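You operate a simulated robot arm through the tools that you are given. There is no shell and no other tool.

Carry out the task below with a simulated robot arm. There is one attempt and no reset: what you move stays moved.

Task
Fetch the yellow card's block from the bottom blue drawer and oil its bare top.
Fine: set it on the bench, shut the drawer, use the yellow brush and the steel dish, put the brush back. Set down upright: yellow brush. Where these are worked on the way, their far stop is far enough and under half their travel is too little: bottom blue drawer. A coat counts when it lies all over at full strength: go over it till it gets no stronger.

Only the result counts: the job must be done as asked and must still hold three seconds after the hand-in. Knocking over, shifting, dropping, spilling or breaking anything else fails it.

Robot
A 7-joint arm with a two-finger parallel gripper, fixed in place. Base frame: the origin is at the foot of the arm, x ahead of it, y to its left, z up. Readings come in mm, degrees, newtons and seconds.
Its first joint turns from -149.0 to 149.0 degrees. Payload 3.43 kg.
The tool frame sits at the grasp point between the pads (the TCP): z along the fingers, y along the line on which they close. The tips reach 30 mm beyond it. Largest opening 94 mm; finger width 28, thickness 10; the body of the gripper, 50 by 96 mm, starts 55 mm behind the TCP.
Orientation is that of the tool frame in the base frame, as a unit quaternion [w, x, y, z]. With the fingers straight down and closing along the base's y, the tool's x points along the base's -x, its y along +y and its z along -z.

Tools
- The arm moves only by the tool jog_arm. Its argument "steps" is a list of rows, each a list of 7 numbers: the turn, a rotation vector about the tool's x, y, z in degrees, then the shift along the tool's x, y, z in mm, then the opening, from 0 (shut) to 1 (fully open). In form: [[wx, wy, wz, dx, dy, dz, jaw], ...]. A call has 1 to 20 rows; each row is the pose to reach, as a shift and turn from the pose commanded when the call began, along the tool's axes at that moment. Each row takes 0.2 s and may step no farther than 50 mm and 8.6 degrees from the row before; otherwise, or with a gripper value out of range, the whole call is refused. A pose out of reach is approached as far as the arm can. The call stops where the force on the tool passes 40 N (or 10 N more than at its start, if that is more) or the arm is blocked; 0.2 s more then pass. The fingers move at their own pace (about 45 mm/s each) and stop on an object; they squeeze with about 24 N. The grip force told is the motor's: it shows also when the fingers shut on nothing. Time passes only in rows, and 0.2 s behind the last, so rows that repeat a pose let the fingers close. It gives the time, the measured TCP pose, the force on the tool (base axes), the opening and the grip force at its end, in the units of the frame above (readings bear some noise), with the torque about the TCP (base axes, N m) and any sound that the robot's microphone picked up.
- Cameras (640 x 400 px; columns grow to the right, rows downward): "scene" is fixed at [398.7, 650.6, 1700]; the picture's right is [-0.79, -0.61, 0.00], its down [-0.42, 0.54, -0.73] and it looks along [0.45, -0.58, -0.68] (base axes); focal length 342 px, centre (320, 200). "wrist" rides on the gripper at [76, 14, -102] in the tool frame; the picture's right is [-0.18, 0.98, 0.00], its down [-0.75, -0.14, -0.64] and it looks along [-0.63, -0.12, 0.77] (tool axes); focal length 243 px, centre (320, 200). There is no depth. A picture from a camera that has moved, and an enlarged one, comes with that camera's place and axes in the base frame and with its lens.
- grab_frame(camera): a new picture of that camera. It takes no simulated time.
- zoom(camera, box): a new picture of the part [left, top, right, bottom] of that camera's present view, enlarged. It takes no simulated time.
- close_job(): hands the job in; it is judged then, once.

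Nothing tells you positions but the pictures and the camera data. Unless the task says otherwise, let go and move clear before handing in.

The tools are called after "Request:" by a JSON object that holds its "name" and its "arguments". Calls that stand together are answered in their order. jog_arm: Moves the arm, as the interface text tells. Its arguments: {"type":"object","properties":{"steps":{"type":"array"}},"required":["steps"]} The other tools are called the same way: grab_frame (camera) takes a picture; zoom (camera, box) takes an enlarged picture of a part of a camera's view; close_job () hands the job in.

At the start:

```text
clock: 0.0
tcp_pos: [972.1, -174.7, 1150.0]
tcp_rot: [0.0, 0.0, 1.0, 0.0]
force: [-0.2, -0.1, -1.5]
wrist_torque: [-0.04, -0.02, -0.02]
opening: 93.8
grasp_force: 0.1
```

scene: 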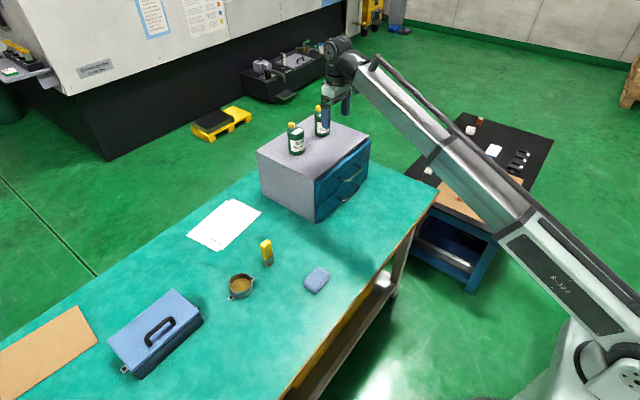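
wrist: 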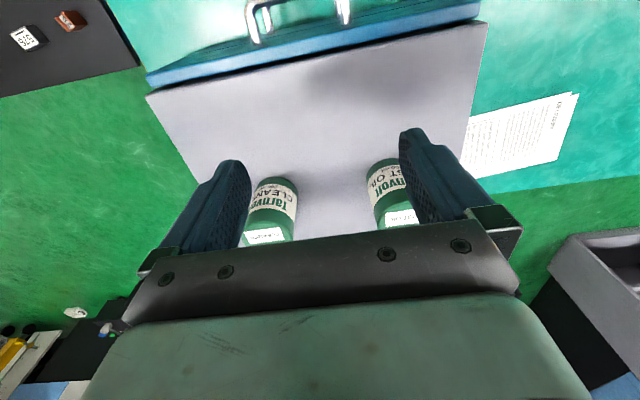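

I see a workbench with a grey cabinet with blue drawers, two bottles on top, a yellow brush, a dish of oil, a blue block/sponge and a blue box. I'll look closer before moving.

Request:
{"name": "zoom", "arguments": {"camera": "scene", "box": [240, 90, 400, 190]}}

Request:
{"name": "zoom", "arguments": {"camera": "scene", "box": [180, 180, 340, 310]}}

Request:
{"name": "zoom", "arguments": {"camera": "scene", "box": [280, 130, 400, 230]}}

Request:
{"name": "zoom", "arguments": {"camera": "wrist", "box": [120, 0, 520, 250]}}

Request:
{"name": "zoom", "arguments": {"camera": "scene", "box": [400, 100, 560, 220]}}

```text
4.00 times, centred on (320, 140) of scene
camera zoom: at [398.7, 650.6, 1700.0], right [-0.79, -0.61, 0.0], down [-0.42, 0.54, -0.73], along [0.45, -0.58, -0.68], focal length 1367 px, centre (320, 440)
```

zoom: 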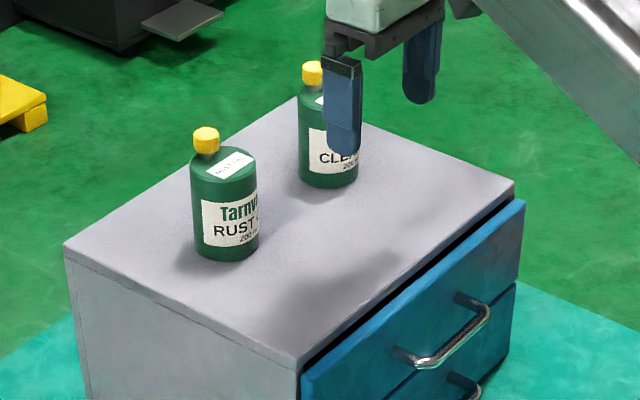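

```text
3.08 times, centred on (260, 245) of scene
camera zoom: at [398.7, 650.6, 1700.0], right [-0.79, -0.61, 0.0], down [-0.42, 0.54, -0.73], along [0.45, -0.58, -0.68], focal length 1052 px, centre (505, 62)
```

zoom: 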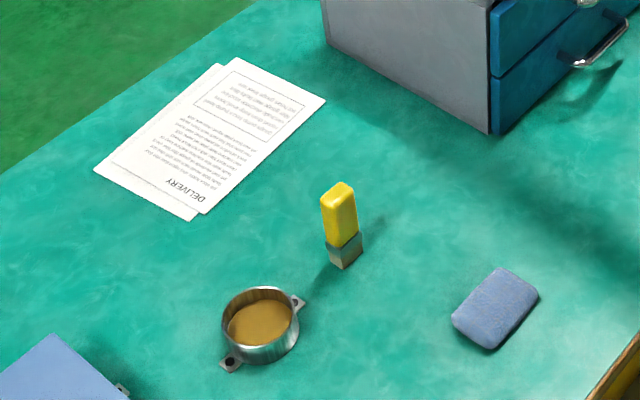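

```text
4.00 times, centred on (340, 180) of scene
camera zoom: at [398.7, 650.6, 1700.0], right [-0.79, -0.61, 0.0], down [-0.42, 0.54, -0.73], along [0.45, -0.58, -0.68], focal length 1367 px, centre (240, 280)
```

zoom: 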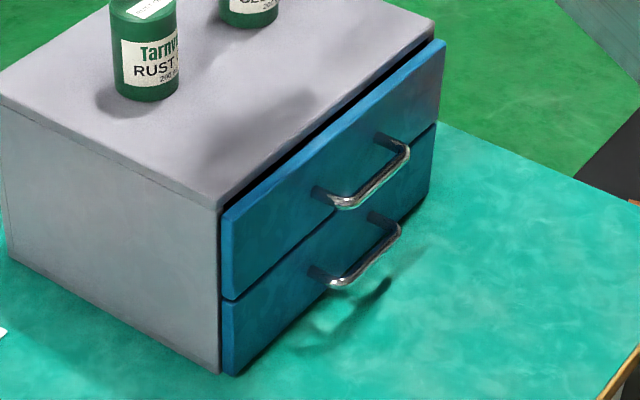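

```text
1.60 times, centred on (320, 125) of wrist
camera zoom: at [896.5, -158.6, 1252.3], right [0.18, 0.98, 0.0], down [0.75, -0.14, 0.64], along [0.63, -0.12, -0.77], focal length 388 px, centre (320, 320)
```

zoom: 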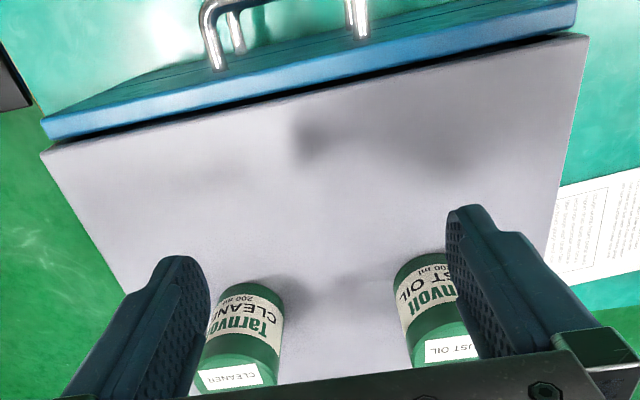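

```text
3.33 times, centred on (480, 160) of scene
camera zoom: at [398.7, 650.6, 1700.0], right [-0.79, -0.61, 0.0], down [-0.42, 0.54, -0.73], along [0.45, -0.58, -0.68], focal length 1139 px, centre (-213, 333)
```

zoom: 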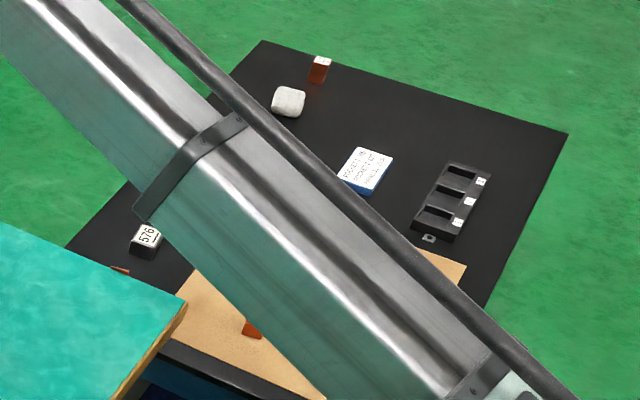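

The drawers face the robot; I want to find the yellow card and any other labels, so I zoom on the posters and surroundings.

Request:
{"name": "zoom", "arguments": {"camera": "scene", "box": [120, 0, 240, 75]}}

Request:
{"name": "zoom", "arguments": {"camera": "scene", "box": [0, 30, 80, 90]}}

Request:
{"name": "zoom", "arguments": {"camera": "scene", "box": [0, 270, 220, 400]}}

Request:
{"name": "zoom", "arguments": {"camera": "scene", "box": [400, 110, 560, 300]}}

Request:
{"name": "zoom", "arguments": {"camera": "wrist", "box": [0, 0, 160, 100]}}

Request:
{"name": "zoom", "arguments": {"camera": "scene", "box": [340, 0, 480, 60]}}

```text
5.33 times, centred on (180, 38) of scene
camera zoom: at [398.7, 650.6, 1700.0], right [-0.79, -0.61, 0.0], down [-0.42, 0.54, -0.73], along [0.45, -0.58, -0.68], focal length 1823 px, centre (1067, 1067)
```

zoom: 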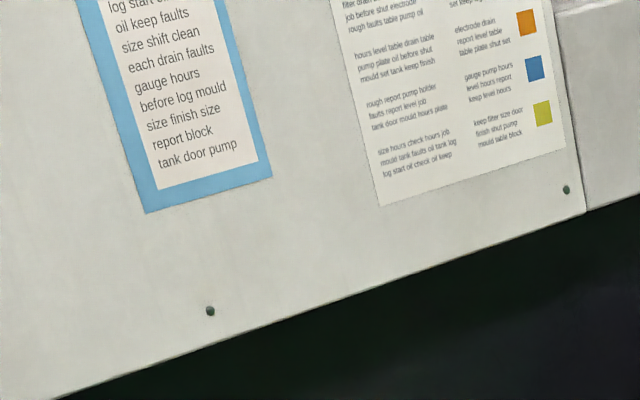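

```text
6.67 times, centred on (40, 60) of scene
camera zoom: at [398.7, 650.6, 1700.0], right [-0.79, -0.61, 0.0], down [-0.42, 0.54, -0.73], along [0.45, -0.58, -0.68], focal length 2279 px, centre (2187, 1133)
```

zoom: 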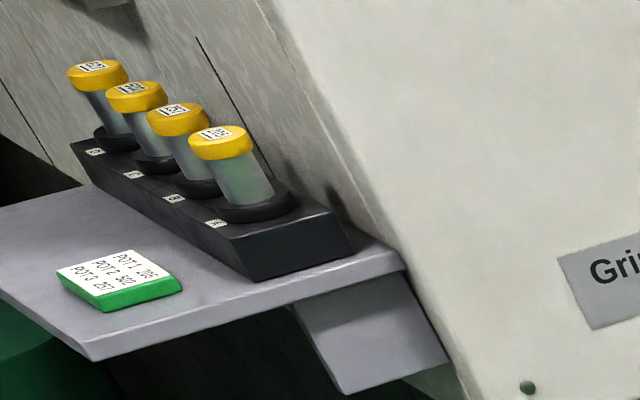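

```text
2.91 times, centred on (110, 335) of scene
camera zoom: at [398.7, 650.6, 1700.0], right [-0.79, -0.61, 0.0], down [-0.42, 0.54, -0.73], along [0.45, -0.58, -0.68], focal length 994 px, centre (931, -193)
```

zoom: 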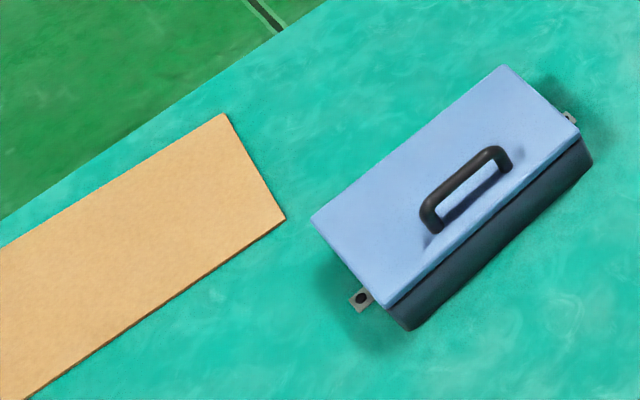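

```text
2.11 times, centred on (480, 205) of scene
camera zoom: at [398.7, 650.6, 1700.0], right [-0.79, -0.61, 0.0], down [-0.42, 0.54, -0.73], along [0.45, -0.58, -0.68], focal length 720 px, centre (-17, 190)
```

zoom: 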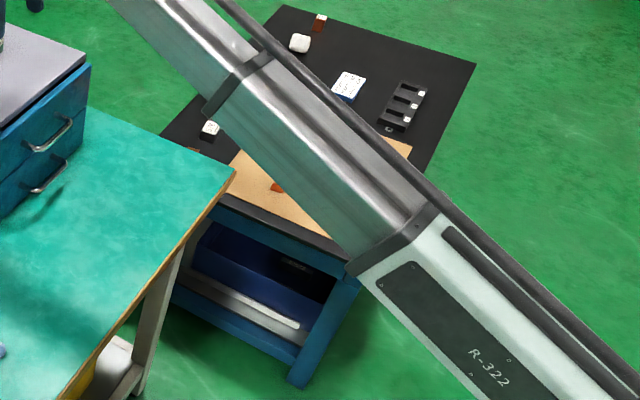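

```text
4.00 times, centred on (80, 50) of wrist
camera zoom: at [896.5, -158.6, 1252.3], right [0.18, 0.98, 0.0], down [0.75, -0.14, 0.64], along [0.63, -0.12, -0.77], focal length 970 px, centre (1280, 800)
```

zoom: 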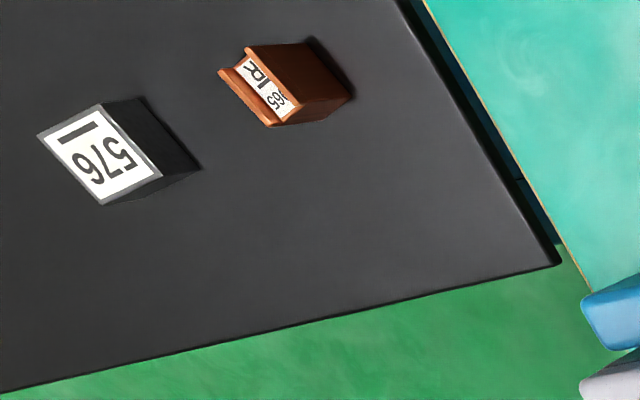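

```text
4.57 times, centred on (410, 30) of scene
camera zoom: at [398.7, 650.6, 1700.0], right [-0.79, -0.61, 0.0], down [-0.42, 0.54, -0.73], along [0.45, -0.58, -0.68], focal length 1562 px, centre (-91, 977)
```

zoom: 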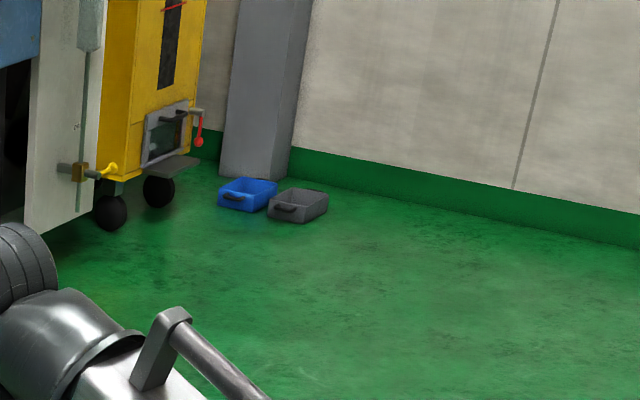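

I see small cards with lists (a green one by the machine, a blue-edged one on the low side table); the yellow card could be hidden behind the arm. I'll swing the hand toward the side table, higher up, and look with the wrist camera.

Request:
{"name": "jog_arm", "arguments": {"steps": [[0, 0, 0, 0, 0, -40, 1], [0, 0, 6, 20, -40, -70, 1], [0, 0, 12, 40, -80, -90, 1], [0, 0, 18, 60, -120, -100, 1], [0, 0, 24, 80, -160, -100, 1], [0, 0, 30, 100, -200, -100, 1], [0, 0, 36, 120, -240, -100, 1], [0, 0, 42, 140, -280, -100, 1], [0, 0, 42, 150, -320, -100, 1]]}}

Request:
{"name": "grab_frame", "arguments": {"camera": "wrist"}}

Request:
{"name": "grab_frame", "arguments": {"camera": "scene"}}

```text
refused: row 2 steps farther than a row can; nothing moved
```

```text
taken
camera wrist: at [896.5, -158.6, 1252.3], right [0.18, 0.98, 0.0], down [0.75, -0.14, 0.64], along [0.63, -0.12, -0.77], focal length 243 px, centre (320, 200)
```

wrist: 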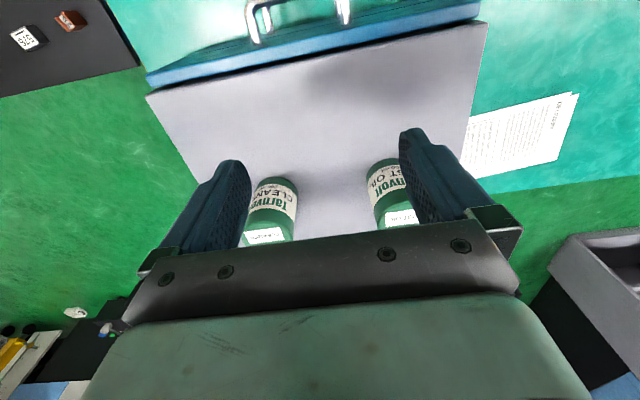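

```text
taken
```

scene: 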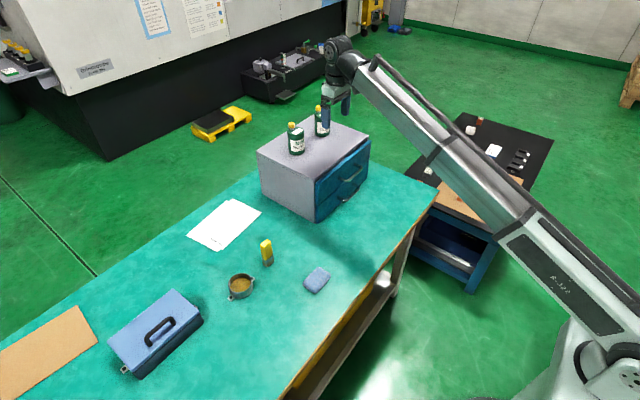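

The row step was too long; I'll repeat the same swing with shorter steps.

Request:
{"name": "jog_arm", "arguments": {"steps": [[0, 0, 0, 0, 0, -40, 1], [0, 0, 6, 15, -30, -65, 1], [0, 0, 12, 32, -64, -85, 1], [0, 0, 18, 52, -102, -100, 1], [0, 0, 24, 72, -142, -100, 1], [0, 0, 30, 92, -182, -100, 1], [0, 0, 36, 112, -222, -100, 1], [0, 0, 42, 132, -262, -100, 1], [0, 0, 42, 152, -302, -100, 1]]}}

Request:
{"name": "grab_frame", "arguments": {"camera": "wrist"}}

Request:
{"name": "grab_frame", "arguments": {"camera": "scene"}}

```text
clock: 0.8
tcp_pos: [950.0, -221.2, 1223.9]
tcp_rot: [0.004, 0.077, 0.997, -0.003]
force: [0.4, -1.9, -1.7]
wrist_torque: [0.01, -0.02, 0.01]
opening: 94.1
grasp_force: 0.0
stopped in row 3: the force on the tool passed its limit at 56 N (the readings are from after the stop); the commanded pose is now the measured one
```

```text
taken
camera wrist: at [876.6, -194.8, 1325.6], right [0.33, 0.94, 0.0], down [0.72, -0.25, 0.65], along [0.61, -0.22, -0.76], focal length 243 px, centre (320, 200)
```

wrist: 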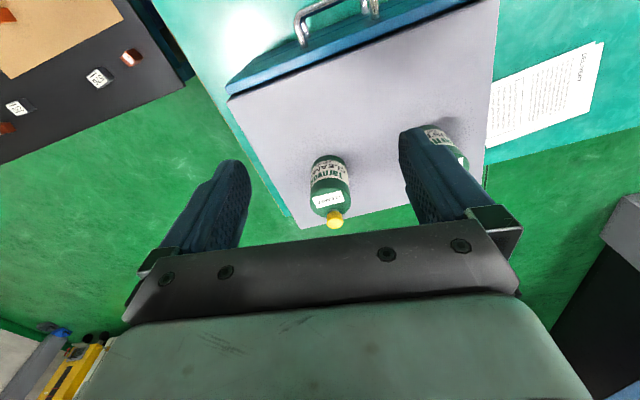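

```text
taken
```

scene: 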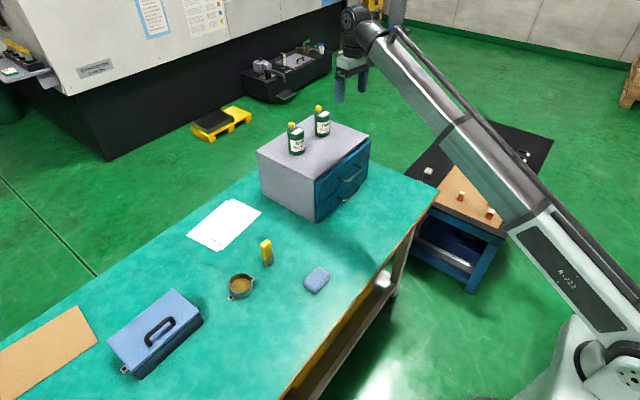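

The force limit tripped, perhaps from the quick motion; I'll check the bottles haven't moved, then continue more gently.

Request:
{"name": "zoom", "arguments": {"camera": "scene", "box": [240, 90, 400, 190]}}

Request:
{"name": "zoom", "arguments": {"camera": "wrist", "box": [0, 0, 200, 160]}}

Request:
{"name": "zoom", "arguments": {"camera": "scene", "box": [400, 110, 560, 300]}}

```text
4.00 times, centred on (320, 140) of scene
camera zoom: at [398.7, 650.6, 1700.0], right [-0.79, -0.61, 0.0], down [-0.42, 0.54, -0.73], along [0.45, -0.58, -0.68], focal length 1367 px, centre (320, 440)
```

zoom: 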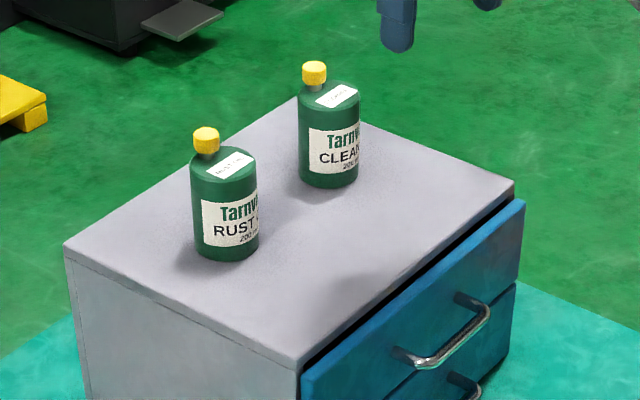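

```text
2.50 times, centred on (100, 80) of wrist
camera zoom: at [876.6, -194.8, 1325.6], right [0.33, 0.94, 0.0], down [0.72, -0.25, 0.65], along [0.61, -0.22, -0.76], focal length 606 px, centre (870, 500)
```

zoom: 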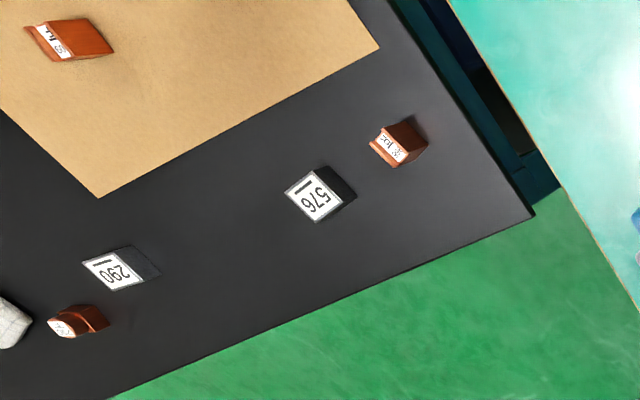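

```text
2.11 times, centred on (480, 205) of scene
camera zoom: at [398.7, 650.6, 1700.0], right [-0.79, -0.61, 0.0], down [-0.42, 0.54, -0.73], along [0.45, -0.58, -0.68], focal length 720 px, centre (-17, 190)
```

zoom: 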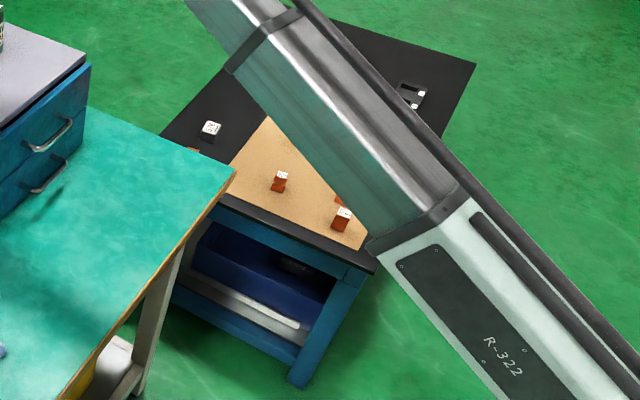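

Bottles are undisturbed; the trip was just from fast motion. I continue the swing toward the side table gently.

Request:
{"name": "jog_arm", "arguments": {"steps": [[0, 0, 2, 5, -10, -2, 1], [0, 0, 5, 14, -31, -4, 1], [0, 0, 8, 24, -53, -6, 1], [0, 0, 12, 34, -75, -8, 1], [0, 0, 16, 44, -97, -10, 1], [0, 0, 20, 54, -119, -12, 1], [0, 0, 24, 64, -141, -14, 1], [0, 0, 28, 74, -163, -16, 1], [0, 0, 32, 84, -185, -18, 1], [0, 0, 36, 94, -207, -20, 1], [0, 0, 40, 104, -229, -20, 1], [0, 0, 42, 110, -243, -20, 1], [0, 0, 42, 113, -250, -20, 1]]}}

Request:
{"name": "grab_frame", "arguments": {"camera": "wrist"}}

Request:
{"name": "grab_frame", "arguments": {"camera": "scene"}}

```text
clock: 1.4
tcp_pos: [931.0, -254.7, 1229.5]
tcp_rot: [0.009, 0.123, 0.992, -0.003]
force: [5.0, 1.7, -6.0]
wrist_torque: [-0.37, 0.05, -0.28]
opening: 94.0
grasp_force: 0.1
stopped in row 3: the force on the tool passed its limit at 45 N (the readings are from after the stop); the commanded pose is now the measured one
```

```text
taken
camera wrist: at [858.9, -221.2, 1330.3], right [0.42, 0.91, 0.0], down [0.69, -0.32, 0.65], along [0.59, -0.27, -0.76], focal length 243 px, centre (320, 200)
```

wrist: 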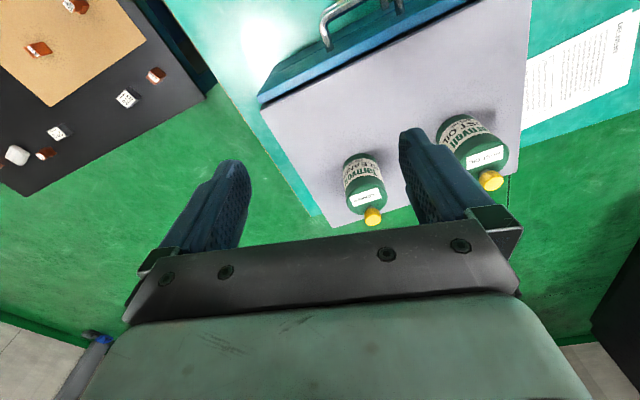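

```text
taken
```

scene: 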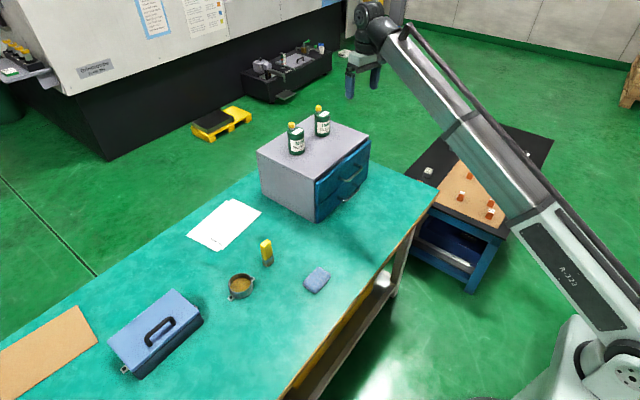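

Stopped again without any contact, so motion itself causes force spikes; I'll test a slower pure translation inward.

Request:
{"name": "jog_arm", "arguments": {"steps": [[0, 0, 0, 4, -4, 0, 1], [0, 0, 0, 12, -10, 0, 1], [0, 0, 0, 22, -18, 0, 1], [0, 0, 0, 34, -28, 0, 1], [0, 0, 0, 46, -38, 0, 1], [0, 0, 0, 58, -48, 0, 1], [0, 0, 0, 70, -58, 0, 1], [0, 0, 0, 80, -68, 0, 1]]}}

```text
clock: 2.1
tcp_pos: [916.2, -262.5, 1229.5]
tcp_rot: [0.011, 0.125, 0.992, -0.003]
force: [4.3, -2.6, -7.6]
wrist_torque: [0.02, -0.1, 0.03]
opening: 93.9
grasp_force: 0.1
stopped in row 3: the force on the tool passed its limit at 44 N (the readings are from after the stop); the commanded pose is now the measured one
```

Stopped again at about 10 mm per row. I'll try much smaller steps to see how the force behaves.

Request:
{"name": "jog_arm", "arguments": {"steps": [[0, 0, 0, 0, 0, 0, 1], [0, 0, 0, 0, 0, 0, 1], [0, 0, 0, 0, 0, 0, 1]]}}

Request:
{"name": "jog_arm", "arguments": {"steps": [[0, 0, 0, 2, 0, 0, 1], [0, 0, 0, 5, 0, 0, 1], [0, 0, 0, 9, 0, 0, 1], [0, 0, 0, 14, 0, 0, 1], [0, 0, 0, 19, 0, 0, 1], [0, 0, 0, 24, 0, 0, 1]]}}

Request:
{"name": "grab_frame", "arguments": {"camera": "scene"}}

```text
clock: 2.9
tcp_pos: [916.2, -260.8, 1228.6]
tcp_rot: [0.01, 0.125, 0.992, -0.003]
force: [6.5, -3.1, -15.0]
wrist_torque: [0.03, -0.37, 0.11]
opening: 94.3
grasp_force: 0.2
```

```text
clock: 3.9
tcp_pos: [906.6, -259.6, 1227.5]
tcp_rot: [0.012, 0.124, 0.992, -0.004]
force: [5.2, -1.4, -9.4]
wrist_torque: [-0.11, -0.1, -0.03]
opening: 94.1
grasp_force: 0.0
stopped in row 4: the force on the tool passed its limit at 42 N (the readings are from after the stop); the commanded pose is now the measured one
```

```text
taken
```

scene: 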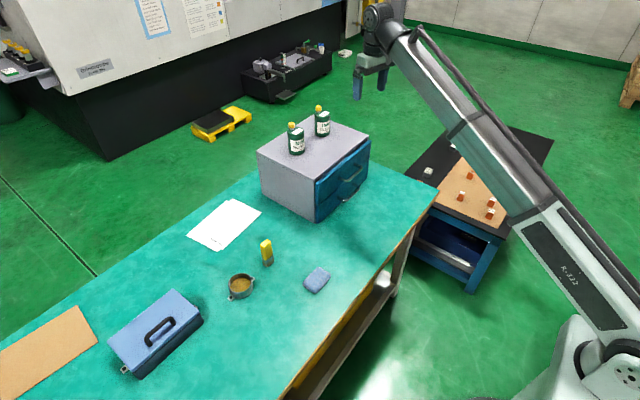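

There's a standing force that wasn't there at the start, so something (maybe the hand against its own arm when high) is loading the tool. I'll go back down and see whether it vanishes.

Request:
{"name": "jog_arm", "arguments": {"steps": [[0, 0, 0, -2, 0, 5, 1], [0, 0, 0, -4, 0, 12, 1], [0, 0, 0, -6, 0, 20, 1], [0, 0, 0, -6, 0, 30, 1], [0, 0, 0, -6, 0, 40, 1], [0, 0, 0, -6, 0, 50, 1], [0, 0, 0, -6, 0, 50, 1]]}}

Request:
{"name": "zoom", "arguments": {"camera": "scene", "box": [320, 0, 480, 110]}}

```text
clock: 5.5
tcp_pos: [913.0, -262.3, 1177.6]
tcp_rot: [0.011, 0.125, 0.992, -0.003]
force: [-0.7, 0.9, -0.4]
wrist_torque: [0.0, 0.02, -0.01]
opening: 94.0
grasp_force: 0.1
```

```text
3.64 times, centred on (400, 55) of scene
camera zoom: at [398.7, 650.6, 1700.0], right [-0.79, -0.61, 0.0], down [-0.42, 0.54, -0.73], along [0.45, -0.58, -0.68], focal length 1243 px, centre (29, 727)
```

zoom: 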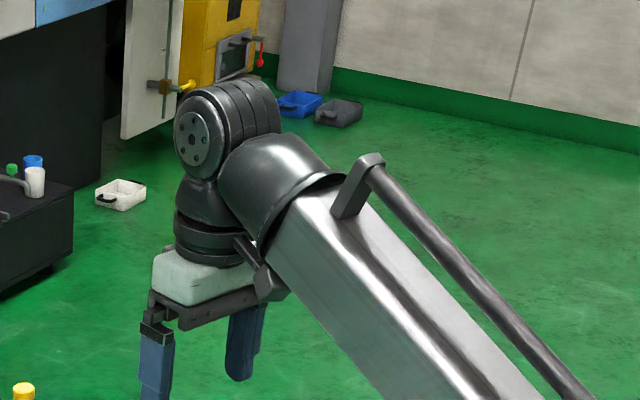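

The wrist camera's bracket had been pressing on the forearm; lower down the force is zero. I'll stay lower, tilt fingers outward and swing toward the side table.

Request:
{"name": "jog_arm", "arguments": {"steps": [[0, -4, 0, 0, 0, 5, 1], [0, -8, 0, 0, 0, 10, 1], [0, -12, 0, 0, 0, 15, 1], [0, -16, 0, 0, 0, 20, 1], [0, -20, 0, 0, 0, 20, 1], [0, -24, 0, 0, 0, 20, 1], [0, -24, 0, 0, 0, 20, 1]]}}

Request:
{"name": "jog_arm", "arguments": {"steps": [[0, 0, 0, 5, -10, -2, 1], [0, 0, 0, 13, -30, -6, 1], [0, 0, 0, 22, -50, -10, 1], [0, 0, 0, 31, -70, -14, 1], [0, 0, 0, 40, -90, -18, 1], [0, 0, 0, 49, -110, -22, 1], [0, 0, 0, 58, -130, -26, 1], [0, 0, 0, 67, -150, -30, 1], [0, 0, 0, 76, -170, -34, 1], [0, 0, 0, 85, -190, -38, 1], [0, 0, 0, 90, -200, -40, 1], [0, 0, 0, 90, -200, -40, 1]]}}

Request:
{"name": "grab_frame", "arguments": {"camera": "wrist"}}

```text
clock: 7.0
tcp_pos: [913.6, -263.3, 1157.9]
tcp_rot: [0.218, 0.121, 0.968, -0.029]
force: [0.9, -0.1, 0.0]
wrist_torque: [0.03, 0.02, 0.03]
opening: 93.9
grasp_force: 0.0
```

```text
clock: 9.7
tcp_pos: [768.3, -431.9, 1156.2]
tcp_rot: [0.218, 0.12, 0.968, -0.028]
force: [0.5, -0.2, -0.4]
wrist_torque: [-0.01, -0.04, 0.02]
opening: 93.8
grasp_force: 0.1
```

```text
taken
camera wrist: at [662.4, -389.4, 1216.5], right [0.4, 0.91, 0.08], down [0.36, -0.23, 0.9], along [0.84, -0.34, -0.42], focal length 243 px, centre (320, 200)
```

wrist: 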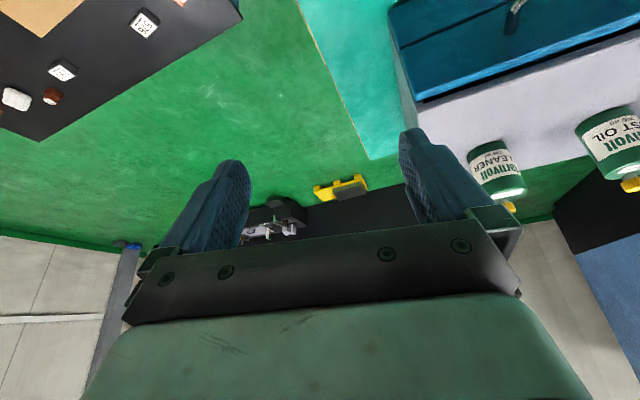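

The way is free. Now I turn the hand toward -y so the wrist camera faces the side table.

Request:
{"name": "jog_arm", "arguments": {"steps": [[1.6, 0, 3.6, 0, 0, 0, 1], [3.2, 0, 7.2, 0, 0, 0, 1], [4.8, 0, 10.8, 0, 0, 0, 1], [6.4, 0, 14.4, 0, 0, 0, 1], [8.0, 0, 18, 0, 0, 0, 1], [9.6, 0, 21.6, 0, 0, 0, 1], [11.2, 0, 25.2, 0, 0, 0, 1], [12.8, 0, 28.8, 0, 0, 0, 1], [14.4, 0, 32.4, 0, 0, 0, 1], [16.0, 0, 36, 0, 0, 0, 1], [17.6, 0, 39.6, 0, 0, 0, 1], [17.6, 0, 39.6, 0, 0, 0, 1]]}}

Request:
{"name": "grab_frame", "arguments": {"camera": "wrist"}}

Request:
{"name": "zoom", "arguments": {"camera": "wrist", "box": [0, 0, 400, 200]}}

Request:
{"name": "grab_frame", "arguments": {"camera": "scene"}}

```text
clock: 12.2
tcp_pos: [767.7, -431.0, 1157.8]
tcp_rot: [0.193, 0.473, 0.854, -0.1]
force: [0.2, 0.7, -0.5]
wrist_torque: [0.0, -0.04, -0.03]
opening: 93.9
grasp_force: 0.0
```

```text
taken
camera wrist: at [719.3, -329.0, 1217.5], right [0.92, 0.38, 0.09], down [0.09, -0.43, 0.9], along [0.38, -0.82, -0.43], focal length 243 px, centre (320, 200)
```

wrist: 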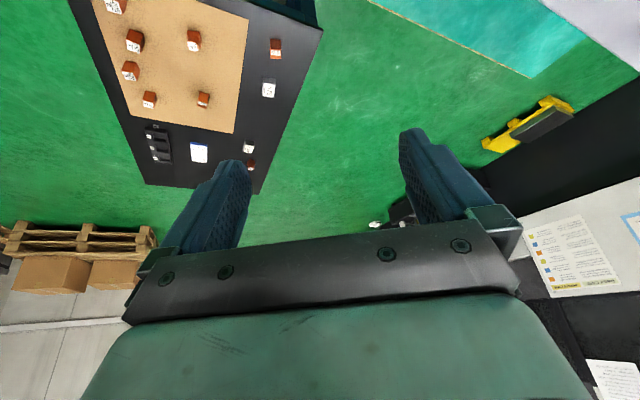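

```text
1.60 times, centred on (200, 100) of wrist
camera zoom: at [719.3, -329.0, 1217.5], right [0.92, 0.38, 0.09], down [0.09, -0.43, 0.9], along [0.38, -0.82, -0.43], focal length 388 px, centre (512, 360)
```

zoom: 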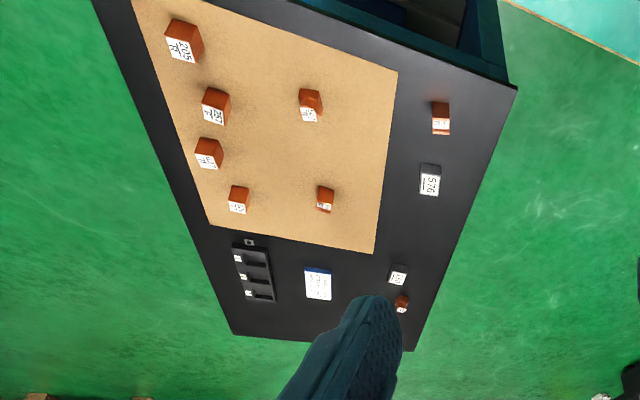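

```text
taken
```

scene: 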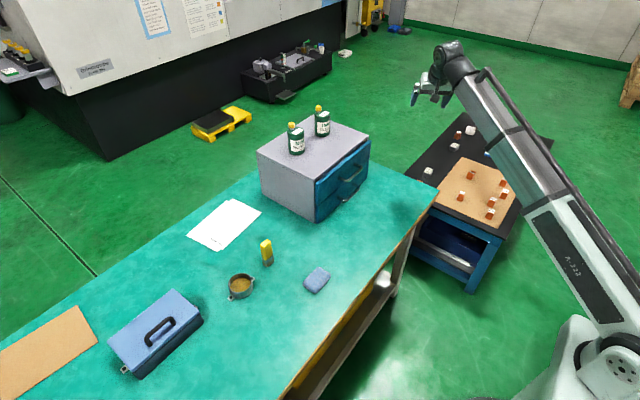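

The side table holds numbered copper blocks and a blue-edged card but no yellow card. I'll read the visible labels and check the bench and other directions.

Request:
{"name": "zoom", "arguments": {"camera": "wrist", "box": [180, 140, 220, 165]}}

Request:
{"name": "zoom", "arguments": {"camera": "wrist", "box": [500, 180, 640, 400]}}

Request:
{"name": "zoom", "arguments": {"camera": "scene", "box": [400, 110, 560, 220]}}

Request:
{"name": "zoom", "arguments": {"camera": "scene", "box": [180, 30, 360, 150]}}

Request:
{"name": "zoom", "arguments": {"camera": "scene", "box": [280, 240, 440, 400]}}

```text
16.00 times, centred on (200, 152) of wrist
camera zoom: at [719.3, -329.0, 1217.5], right [0.92, 0.38, 0.09], down [0.09, -0.43, 0.9], along [0.38, -0.82, -0.43], focal length 3882 px, centre (2240, 960)
```

zoom: 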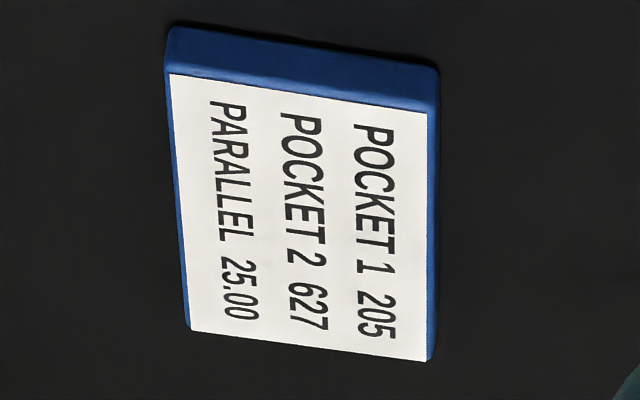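

```text
1.82 times, centred on (570, 290) of wrist
camera zoom: at [719.3, -329.0, 1217.5], right [0.92, 0.38, 0.09], down [0.09, -0.43, 0.9], along [0.38, -0.82, -0.43], focal length 441 px, centre (-134, 36)
```

zoom: 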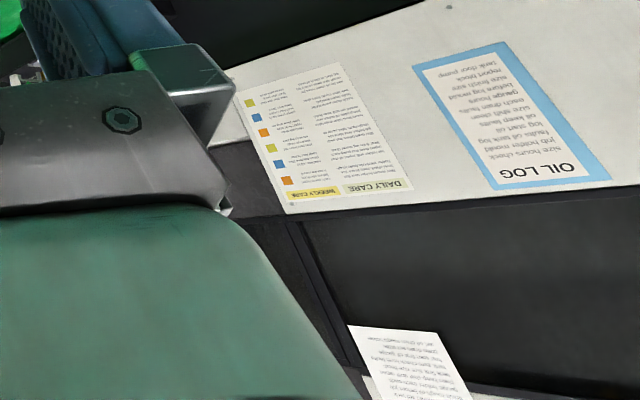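

```text
3.64 times, centred on (480, 165) of scene
camera zoom: at [398.7, 650.6, 1700.0], right [-0.79, -0.61, 0.0], down [-0.42, 0.54, -0.73], along [0.45, -0.58, -0.68], focal length 1243 px, centre (-262, 327)
```

zoom: 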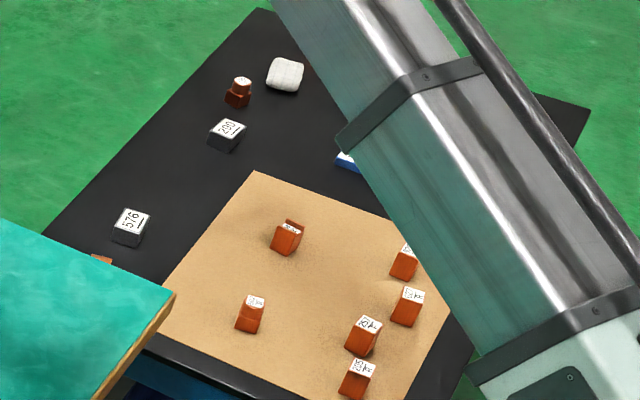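

```text
3.33 times, centred on (270, 90) of scene
camera zoom: at [398.7, 650.6, 1700.0], right [-0.79, -0.61, 0.0], down [-0.42, 0.54, -0.73], along [0.45, -0.58, -0.68], focal length 1139 px, centre (487, 567)
```

zoom: 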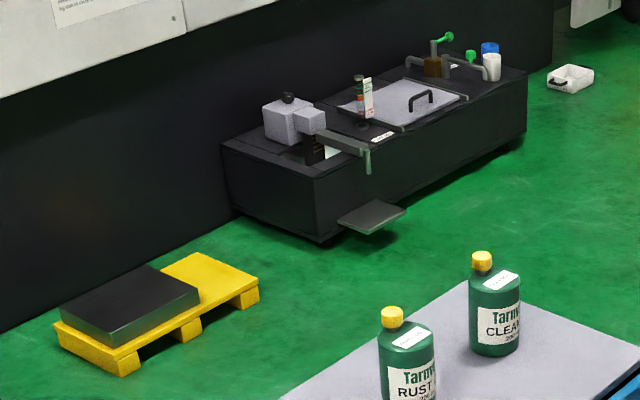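

```text
2.50 times, centred on (360, 320) of scene
camera zoom: at [398.7, 650.6, 1700.0], right [-0.79, -0.61, 0.0], down [-0.42, 0.54, -0.73], along [0.45, -0.58, -0.68], focal length 854 px, centre (220, -100)
```

zoom: 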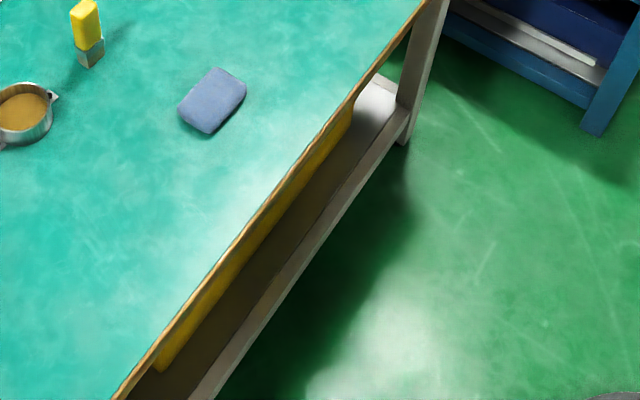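

No yellow card there, so it may be in the drawer or elsewhere. I'll bring the hand in front of the cabinet (face at about x≈930, y −350…−20) to see the drawer handles well.

Request:
{"name": "jog_arm", "arguments": {"steps": [[-1, 0, -2.3, 10, 1, 1, 1], [-2.6, 0, -5.9, 30, 3, 2, 1], [-4.3, 0, -9.6, 52, 5, 4, 1], [-6, 0, -13.4, 74, 7, 5, 1], [-7.7, 0, -17.2, 96, 9, 6, 1], [-9.4, 0, -21, 118, 11, 8, 1], [-11.1, 0, -24.8, 140, 13, 9, 1], [-12.8, 0, -28.6, 162, 15, 11, 1], [-14.5, 0, -32.5, 184, 17, 12, 1], [-16.2, 0, -36.4, 206, 20, 14, 1], [-17.9, 0, -40.3, 228, 22, 15, 1], [-19.6, 0, -44.1, 250, 24, 17, 1], [-21.3, 0, -47.9, 270, 26, 18, 1], [-22.7, 0, -51, 288, 28, 19, 1], [-23.4, 0, -52.6, 299, 29, 20, 1], [-23.4, 0, -52.6, 299, 29, 20, 1]]}}

Request:
{"name": "grab_frame", "arguments": {"camera": "wrist"}}

Request:
{"name": "grab_frame", "arguments": {"camera": "scene"}}

```text
clock: 15.7
tcp_pos: [653.7, -194.0, 1011.5]
tcp_rot: [0.218, -0.001, 0.976, -0.005]
force: [0.1, -0.4, 0.0]
wrist_torque: [0.03, -0.03, 0.01]
opening: 94.1
grasp_force: 0.0
```

```text
taken
camera wrist: at [541.6, -178.0, 1072.0], right [0.17, 0.98, 0.07], down [0.41, -0.13, 0.9], along [0.9, -0.12, -0.42], focal length 243 px, centre (320, 200)
```

wrist: 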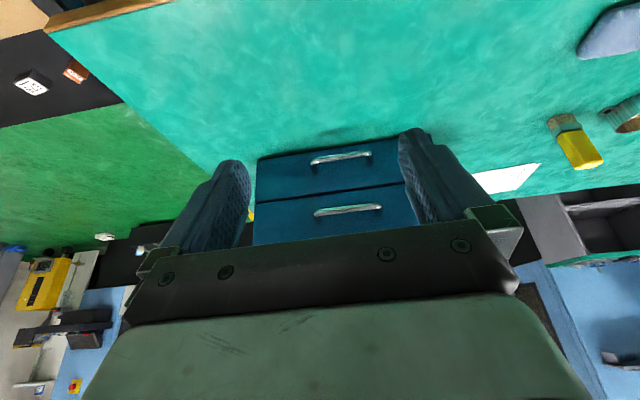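

```text
taken
```

scene: 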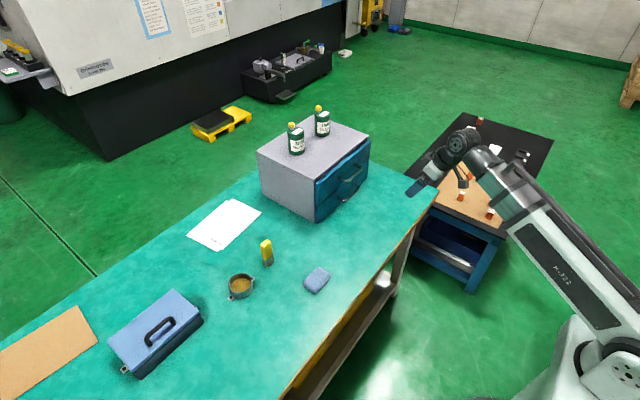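

I see both drawer handles straight on (image upside down: the bottom drawer is the upper one). I'll zoom on them and the bench edge objects.

Request:
{"name": "zoom", "arguments": {"camera": "wrist", "box": [240, 120, 440, 245]}}

Request:
{"name": "zoom", "arguments": {"camera": "wrist", "box": [500, 0, 640, 160]}}

Request:
{"name": "zoom", "arguments": {"camera": "wrist", "box": [0, 230, 160, 400]}}

Request:
{"name": "zoom", "arguments": {"camera": "wrist", "box": [500, 180, 640, 400]}}

```text
3.20 times, centred on (340, 182) of wrist
camera zoom: at [541.6, -178.0, 1072.0], right [0.17, 0.98, 0.07], down [0.41, -0.13, 0.9], along [0.9, -0.12, -0.42], focal length 776 px, centre (256, 256)
```

zoom: 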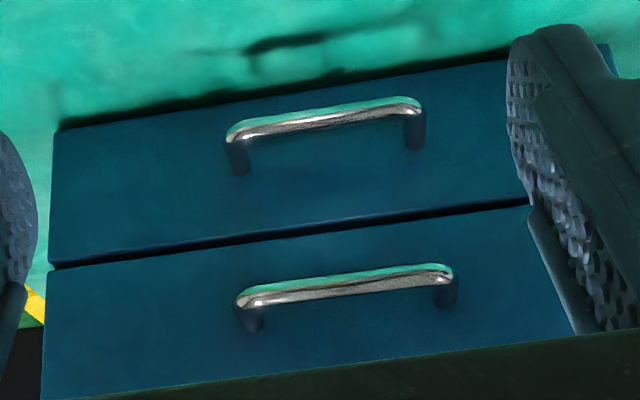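

```text
2.50 times, centred on (570, 80) of wrist
camera zoom: at [541.6, -178.0, 1072.0], right [0.17, 0.98, 0.07], down [0.41, -0.13, 0.9], along [0.9, -0.12, -0.42], focal length 606 px, centre (-305, 500)
```

zoom: 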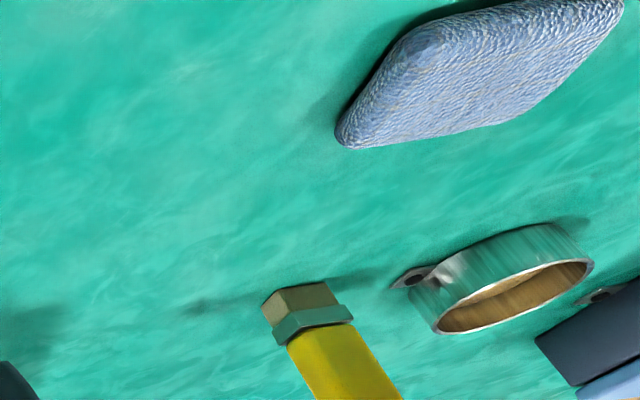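

```text
2.35 times, centred on (80, 315) of wrist
camera zoom: at [541.6, -178.0, 1072.0], right [0.17, 0.98, 0.07], down [0.41, -0.13, 0.9], along [0.9, -0.12, -0.42], focal length 571 px, centre (885, -71)
```

zoom: 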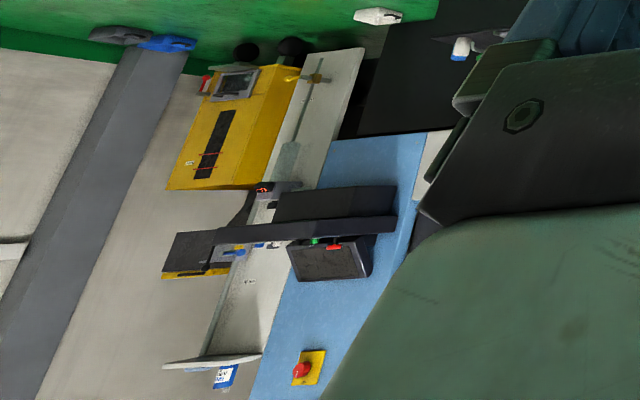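

```text
1.82 times, centred on (570, 290) of wrist
camera zoom: at [541.6, -178.0, 1072.0], right [0.17, 0.98, 0.07], down [0.41, -0.13, 0.9], along [0.9, -0.12, -0.42], focal length 441 px, centre (-134, 36)
```

zoom: 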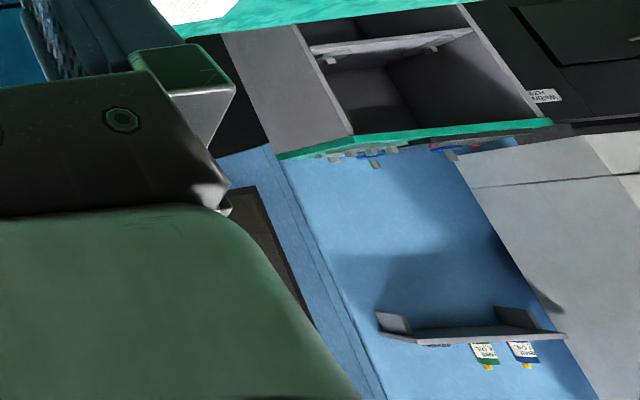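

The bottom handle bar is at about (893, −182, 835), with the face at x≈923 and the upper handle bar about 97 mm above it. I'll turn the hand 90° so the fingers close in the x–z plane, then tilt forward to about 55°.

Request:
{"name": "jog_arm", "arguments": {"steps": [[0, 0, 4, -3, 0.5, 4, 1], [0, 0, 10, -8, 1, 11, 1], [0, 0, 16.5, -14, 2, 19, 1], [0, 0, 23, -20, 3, 27, 1], [0, 0, 29.5, -26, 4, 35, 1], [0, 0, 36, -32, 5, 43, 1], [0, 0, 42.5, -38, 6, 51, 1], [0, 0, 49, -43, 7, 59, 1], [0, 0, 55.5, -48, 8, 66, 1], [0, 0, 62, -53, 9, 73, 1], [0, 0, 68.5, -58, 10, 80, 1], [0, 0, 75, -63, 11, 87, 1], [0, 0, 81.5, -68, 12, 93, 1], [0, 0, 87, -71, 12, 98, 1], [0, 0, 90, -72, 12, 99, 1], [0, 0, 90, -72, 12, 99, 1]]}}

Request:
{"name": "grab_frame", "arguments": {"camera": "wrist"}}

```text
clock: 19.1
tcp_pos: [760.5, -182.0, 952.5]
tcp_rot: [0.157, 0.691, 0.689, 0.151]
force: [-0.4, -0.2, 1.0]
wrist_torque: [-0.01, -0.01, 0.01]
opening: 94.0
grasp_force: 0.0
```

```text
taken
camera wrist: at [730.7, -104.6, 1051.2], right [0.89, -0.18, 0.42], down [-0.4, -0.75, 0.53], along [0.22, -0.64, -0.74], focal length 243 px, centre (320, 200)
```

wrist: 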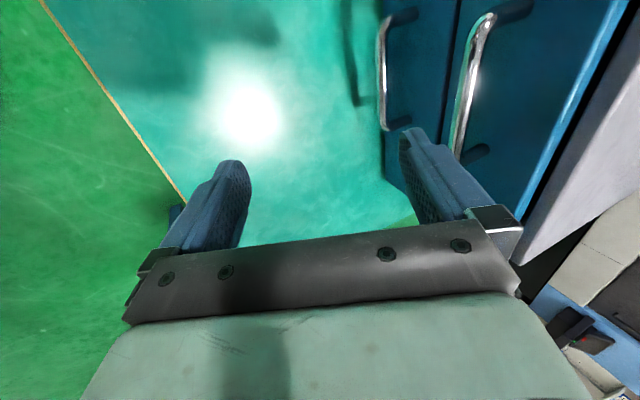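

Both handles are visible from the side now; I zoom to measure them again.

Request:
{"name": "zoom", "arguments": {"camera": "wrist", "box": [340, 0, 560, 150]}}

```text
2.67 times, centred on (450, 75) of wrist
camera zoom: at [730.7, -104.6, 1051.2], right [0.89, -0.18, 0.42], down [-0.4, -0.75, 0.53], along [0.22, -0.64, -0.74], focal length 647 px, centre (-27, 533)
```

zoom: 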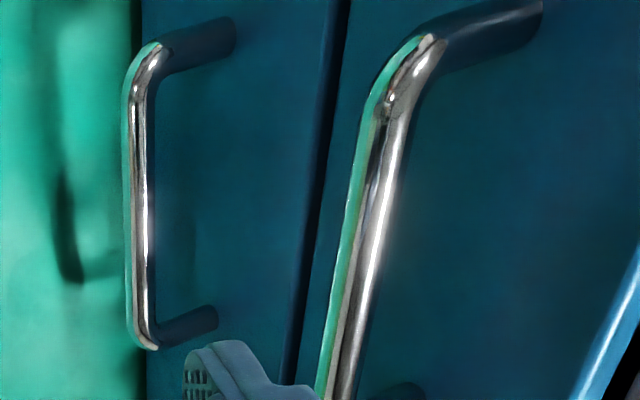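

Bar estimate refined to about (888, −182, 836). I narrow the jaws, tilt to about 55° and go to a pre-grasp point 75 mm before the bar.

Request:
{"name": "jog_arm", "arguments": {"steps": [[0, 0, 0, 0, 0, 0, 0.32], [0, 0, 0, 0, 0, 0, 0.32], [-2, 0, 0, 0, 2, 5, 0.32], [-5, 0, 0, 0, 5, 16, 0.32], [-9, 0, 0, 0, 8, 28, 0.32], [-13, 0, 0, 0, 12, 41, 0.32], [-17, 0, 0, 0, 16, 54, 0.32], [-21, 0, 0, 0, 20, 67, 0.32], [-25, 0, 0, 0, 24, 80, 0.32], [-28, 0, 0, 0, 27, 89, 0.32], [-30, 0, 0, 0, 28.7, 94, 0.32], [-30, 0, 0, 0, 28.7, 94, 0.32]]}}

Request:
{"name": "grab_frame", "arguments": {"camera": "wrist"}}

Request:
{"name": "zoom", "arguments": {"camera": "scene", "box": [280, 110, 480, 235]}}

```text
clock: 21.6
tcp_pos: [827.2, -182.5, 879.6]
tcp_rot: [0.331, 0.625, 0.627, 0.326]
force: [-0.5, 0.5, 0.6]
wrist_torque: [0.0, -0.03, 0.0]
opening: 30.2
grasp_force: 0.2
```

```text
taken
camera wrist: at [751.0, -105.3, 949.7], right [0.56, -0.18, 0.81], down [-0.61, -0.75, 0.26], along [0.56, -0.64, -0.53], focal length 243 px, centre (320, 200)
```

wrist: 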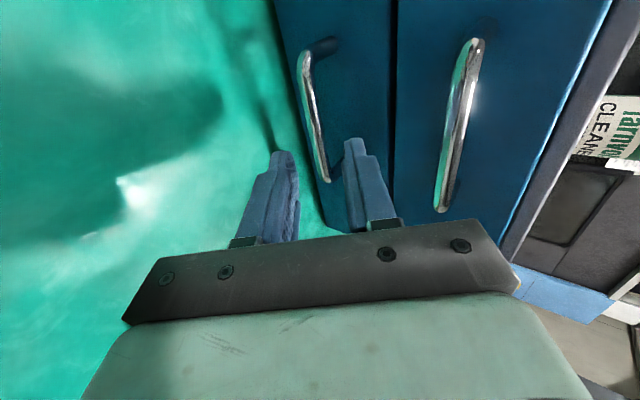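

```text
3.20 times, centred on (380, 172) of scene
camera zoom: at [398.7, 650.6, 1700.0], right [-0.79, -0.61, 0.0], down [-0.42, 0.54, -0.73], along [0.45, -0.58, -0.68], focal length 1094 px, centre (128, 288)
```

zoom: 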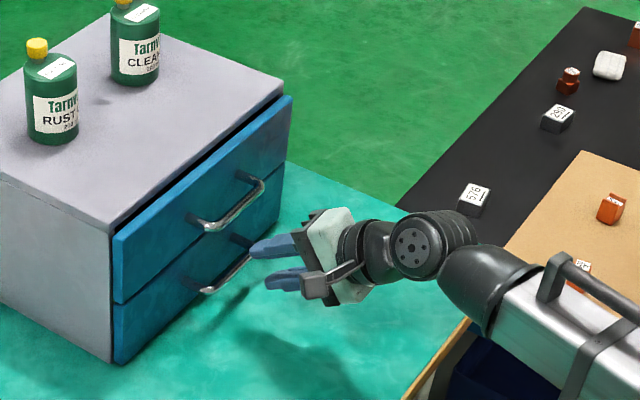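

The bar lines up nearly between the fingers; I zoom to check the centring before advancing.

Request:
{"name": "zoom", "arguments": {"camera": "wrist", "box": [220, 20, 420, 260]}}

```text
1.67 times, centred on (320, 140) of wrist
camera zoom: at [751.0, -105.3, 949.7], right [0.56, -0.18, 0.81], down [-0.61, -0.75, 0.26], along [0.56, -0.64, -0.53], focal length 404 px, centre (320, 300)
```

zoom: 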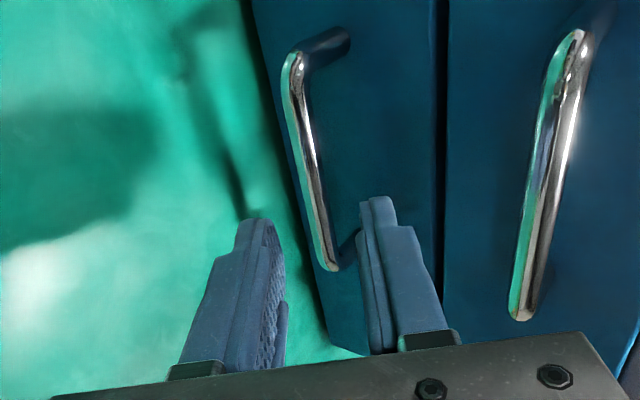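

Centring is within about 3 mm. I advance along the fingers until the bar is well between the pads, then close.

Request:
{"name": "jog_arm", "arguments": {"steps": [[0, 0, 0, 0, -1, 5, 0.32], [0, 0, 0, 0, -2, 12, 0.32], [0, 0, 0, 0, -3, 20, 0.32], [0, 0, 0, 0, -3, 28, 0.32], [0, 0, 0, 0, -3, 36, 0.32], [0, 0, 0, 0, -3, 43, 0.32], [0, 0, 0, 0, -3, 49, 0.32], [0, 0, 0, 0, -3, 54, 0.32], [0, 0, 0, 0, -3, 57, 0.32], [0, 0, 0, 0, -3, 57, 0.32]]}}

Request:
{"name": "zoom", "arguments": {"camera": "wrist", "box": [220, 20, 420, 260]}}

Request:
{"name": "zoom", "arguments": {"camera": "scene", "box": [280, 130, 440, 230]}}

```text
clock: 23.9
tcp_pos: [871.8, -183.0, 845.8]
tcp_rot: [0.331, 0.626, 0.628, 0.324]
force: [-0.1, 0.9, 0.0]
wrist_torque: [0.0, 0.01, 0.02]
opening: 30.2
grasp_force: 0.0
```

```text
1.67 times, centred on (320, 140) of wrist
camera zoom: at [796.4, -106.0, 914.9], right [0.56, -0.18, 0.81], down [-0.61, -0.75, 0.26], along [0.56, -0.64, -0.53], focal length 404 px, centre (320, 300)
```

zoom: 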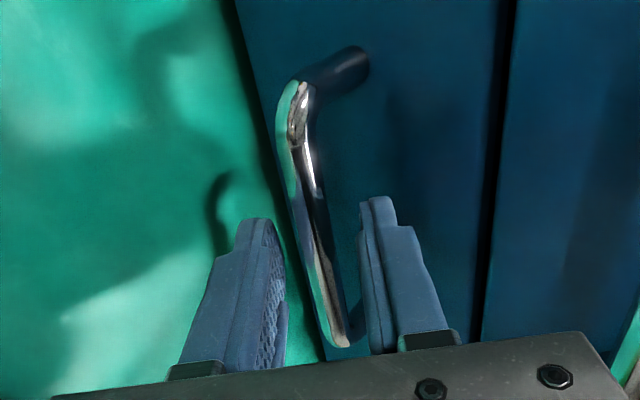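

```text
4.00 times, centred on (360, 180) of scene
camera zoom: at [398.7, 650.6, 1700.0], right [-0.79, -0.61, 0.0], down [-0.42, 0.54, -0.73], along [0.45, -0.58, -0.68], focal length 1367 px, centre (160, 280)
```

zoom: 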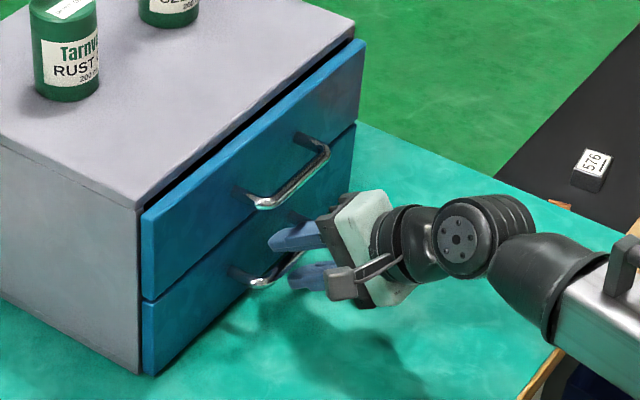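

The bar is near the tips; I advance 5 mm more and close on it.

Request:
{"name": "jog_arm", "arguments": {"steps": [[0, 0, 0, 0, 0, 3, 0.32], [0, 0, 0, 0, 0, 5, 0.32], [0, 0, 0, 0, 0, 5, 0.32], [0, 0, 0, 0, 0, 5, 0.15], [0, 0, 0, 0, 0, 5, 0.05], [0, 0, 0, 0, 0, 5, 0], [0, 0, 0, 0, 0, 5, 0], [0, 0, 0, 0, 0, 5, 0]]}}

Request:
{"name": "zoom", "arguments": {"camera": "wrist", "box": [220, 20, 420, 260]}}

```text
clock: 25.6
tcp_pos: [876.6, -182.0, 842.6]
tcp_rot: [0.33, 0.625, 0.628, 0.325]
force: [-0.5, 0.0, -0.7]
wrist_torque: [-0.12, -0.02, 0.01]
opening: 11.5
grasp_force: 45.0
```

```text
1.67 times, centred on (320, 140) of wrist
camera zoom: at [800.5, -105.9, 912.0], right [0.56, -0.18, 0.81], down [-0.61, -0.75, 0.26], along [0.56, -0.64, -0.53], focal length 404 px, centre (320, 300)
```

zoom: 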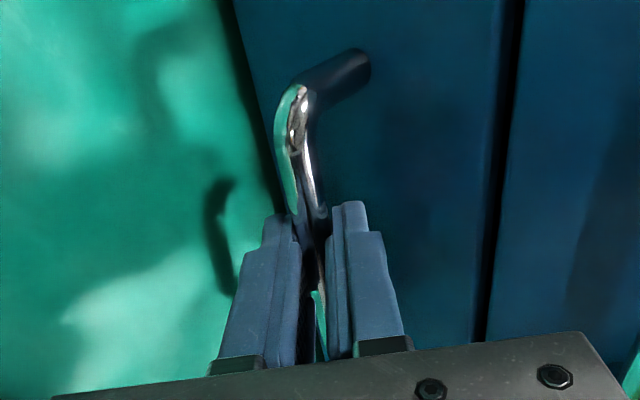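

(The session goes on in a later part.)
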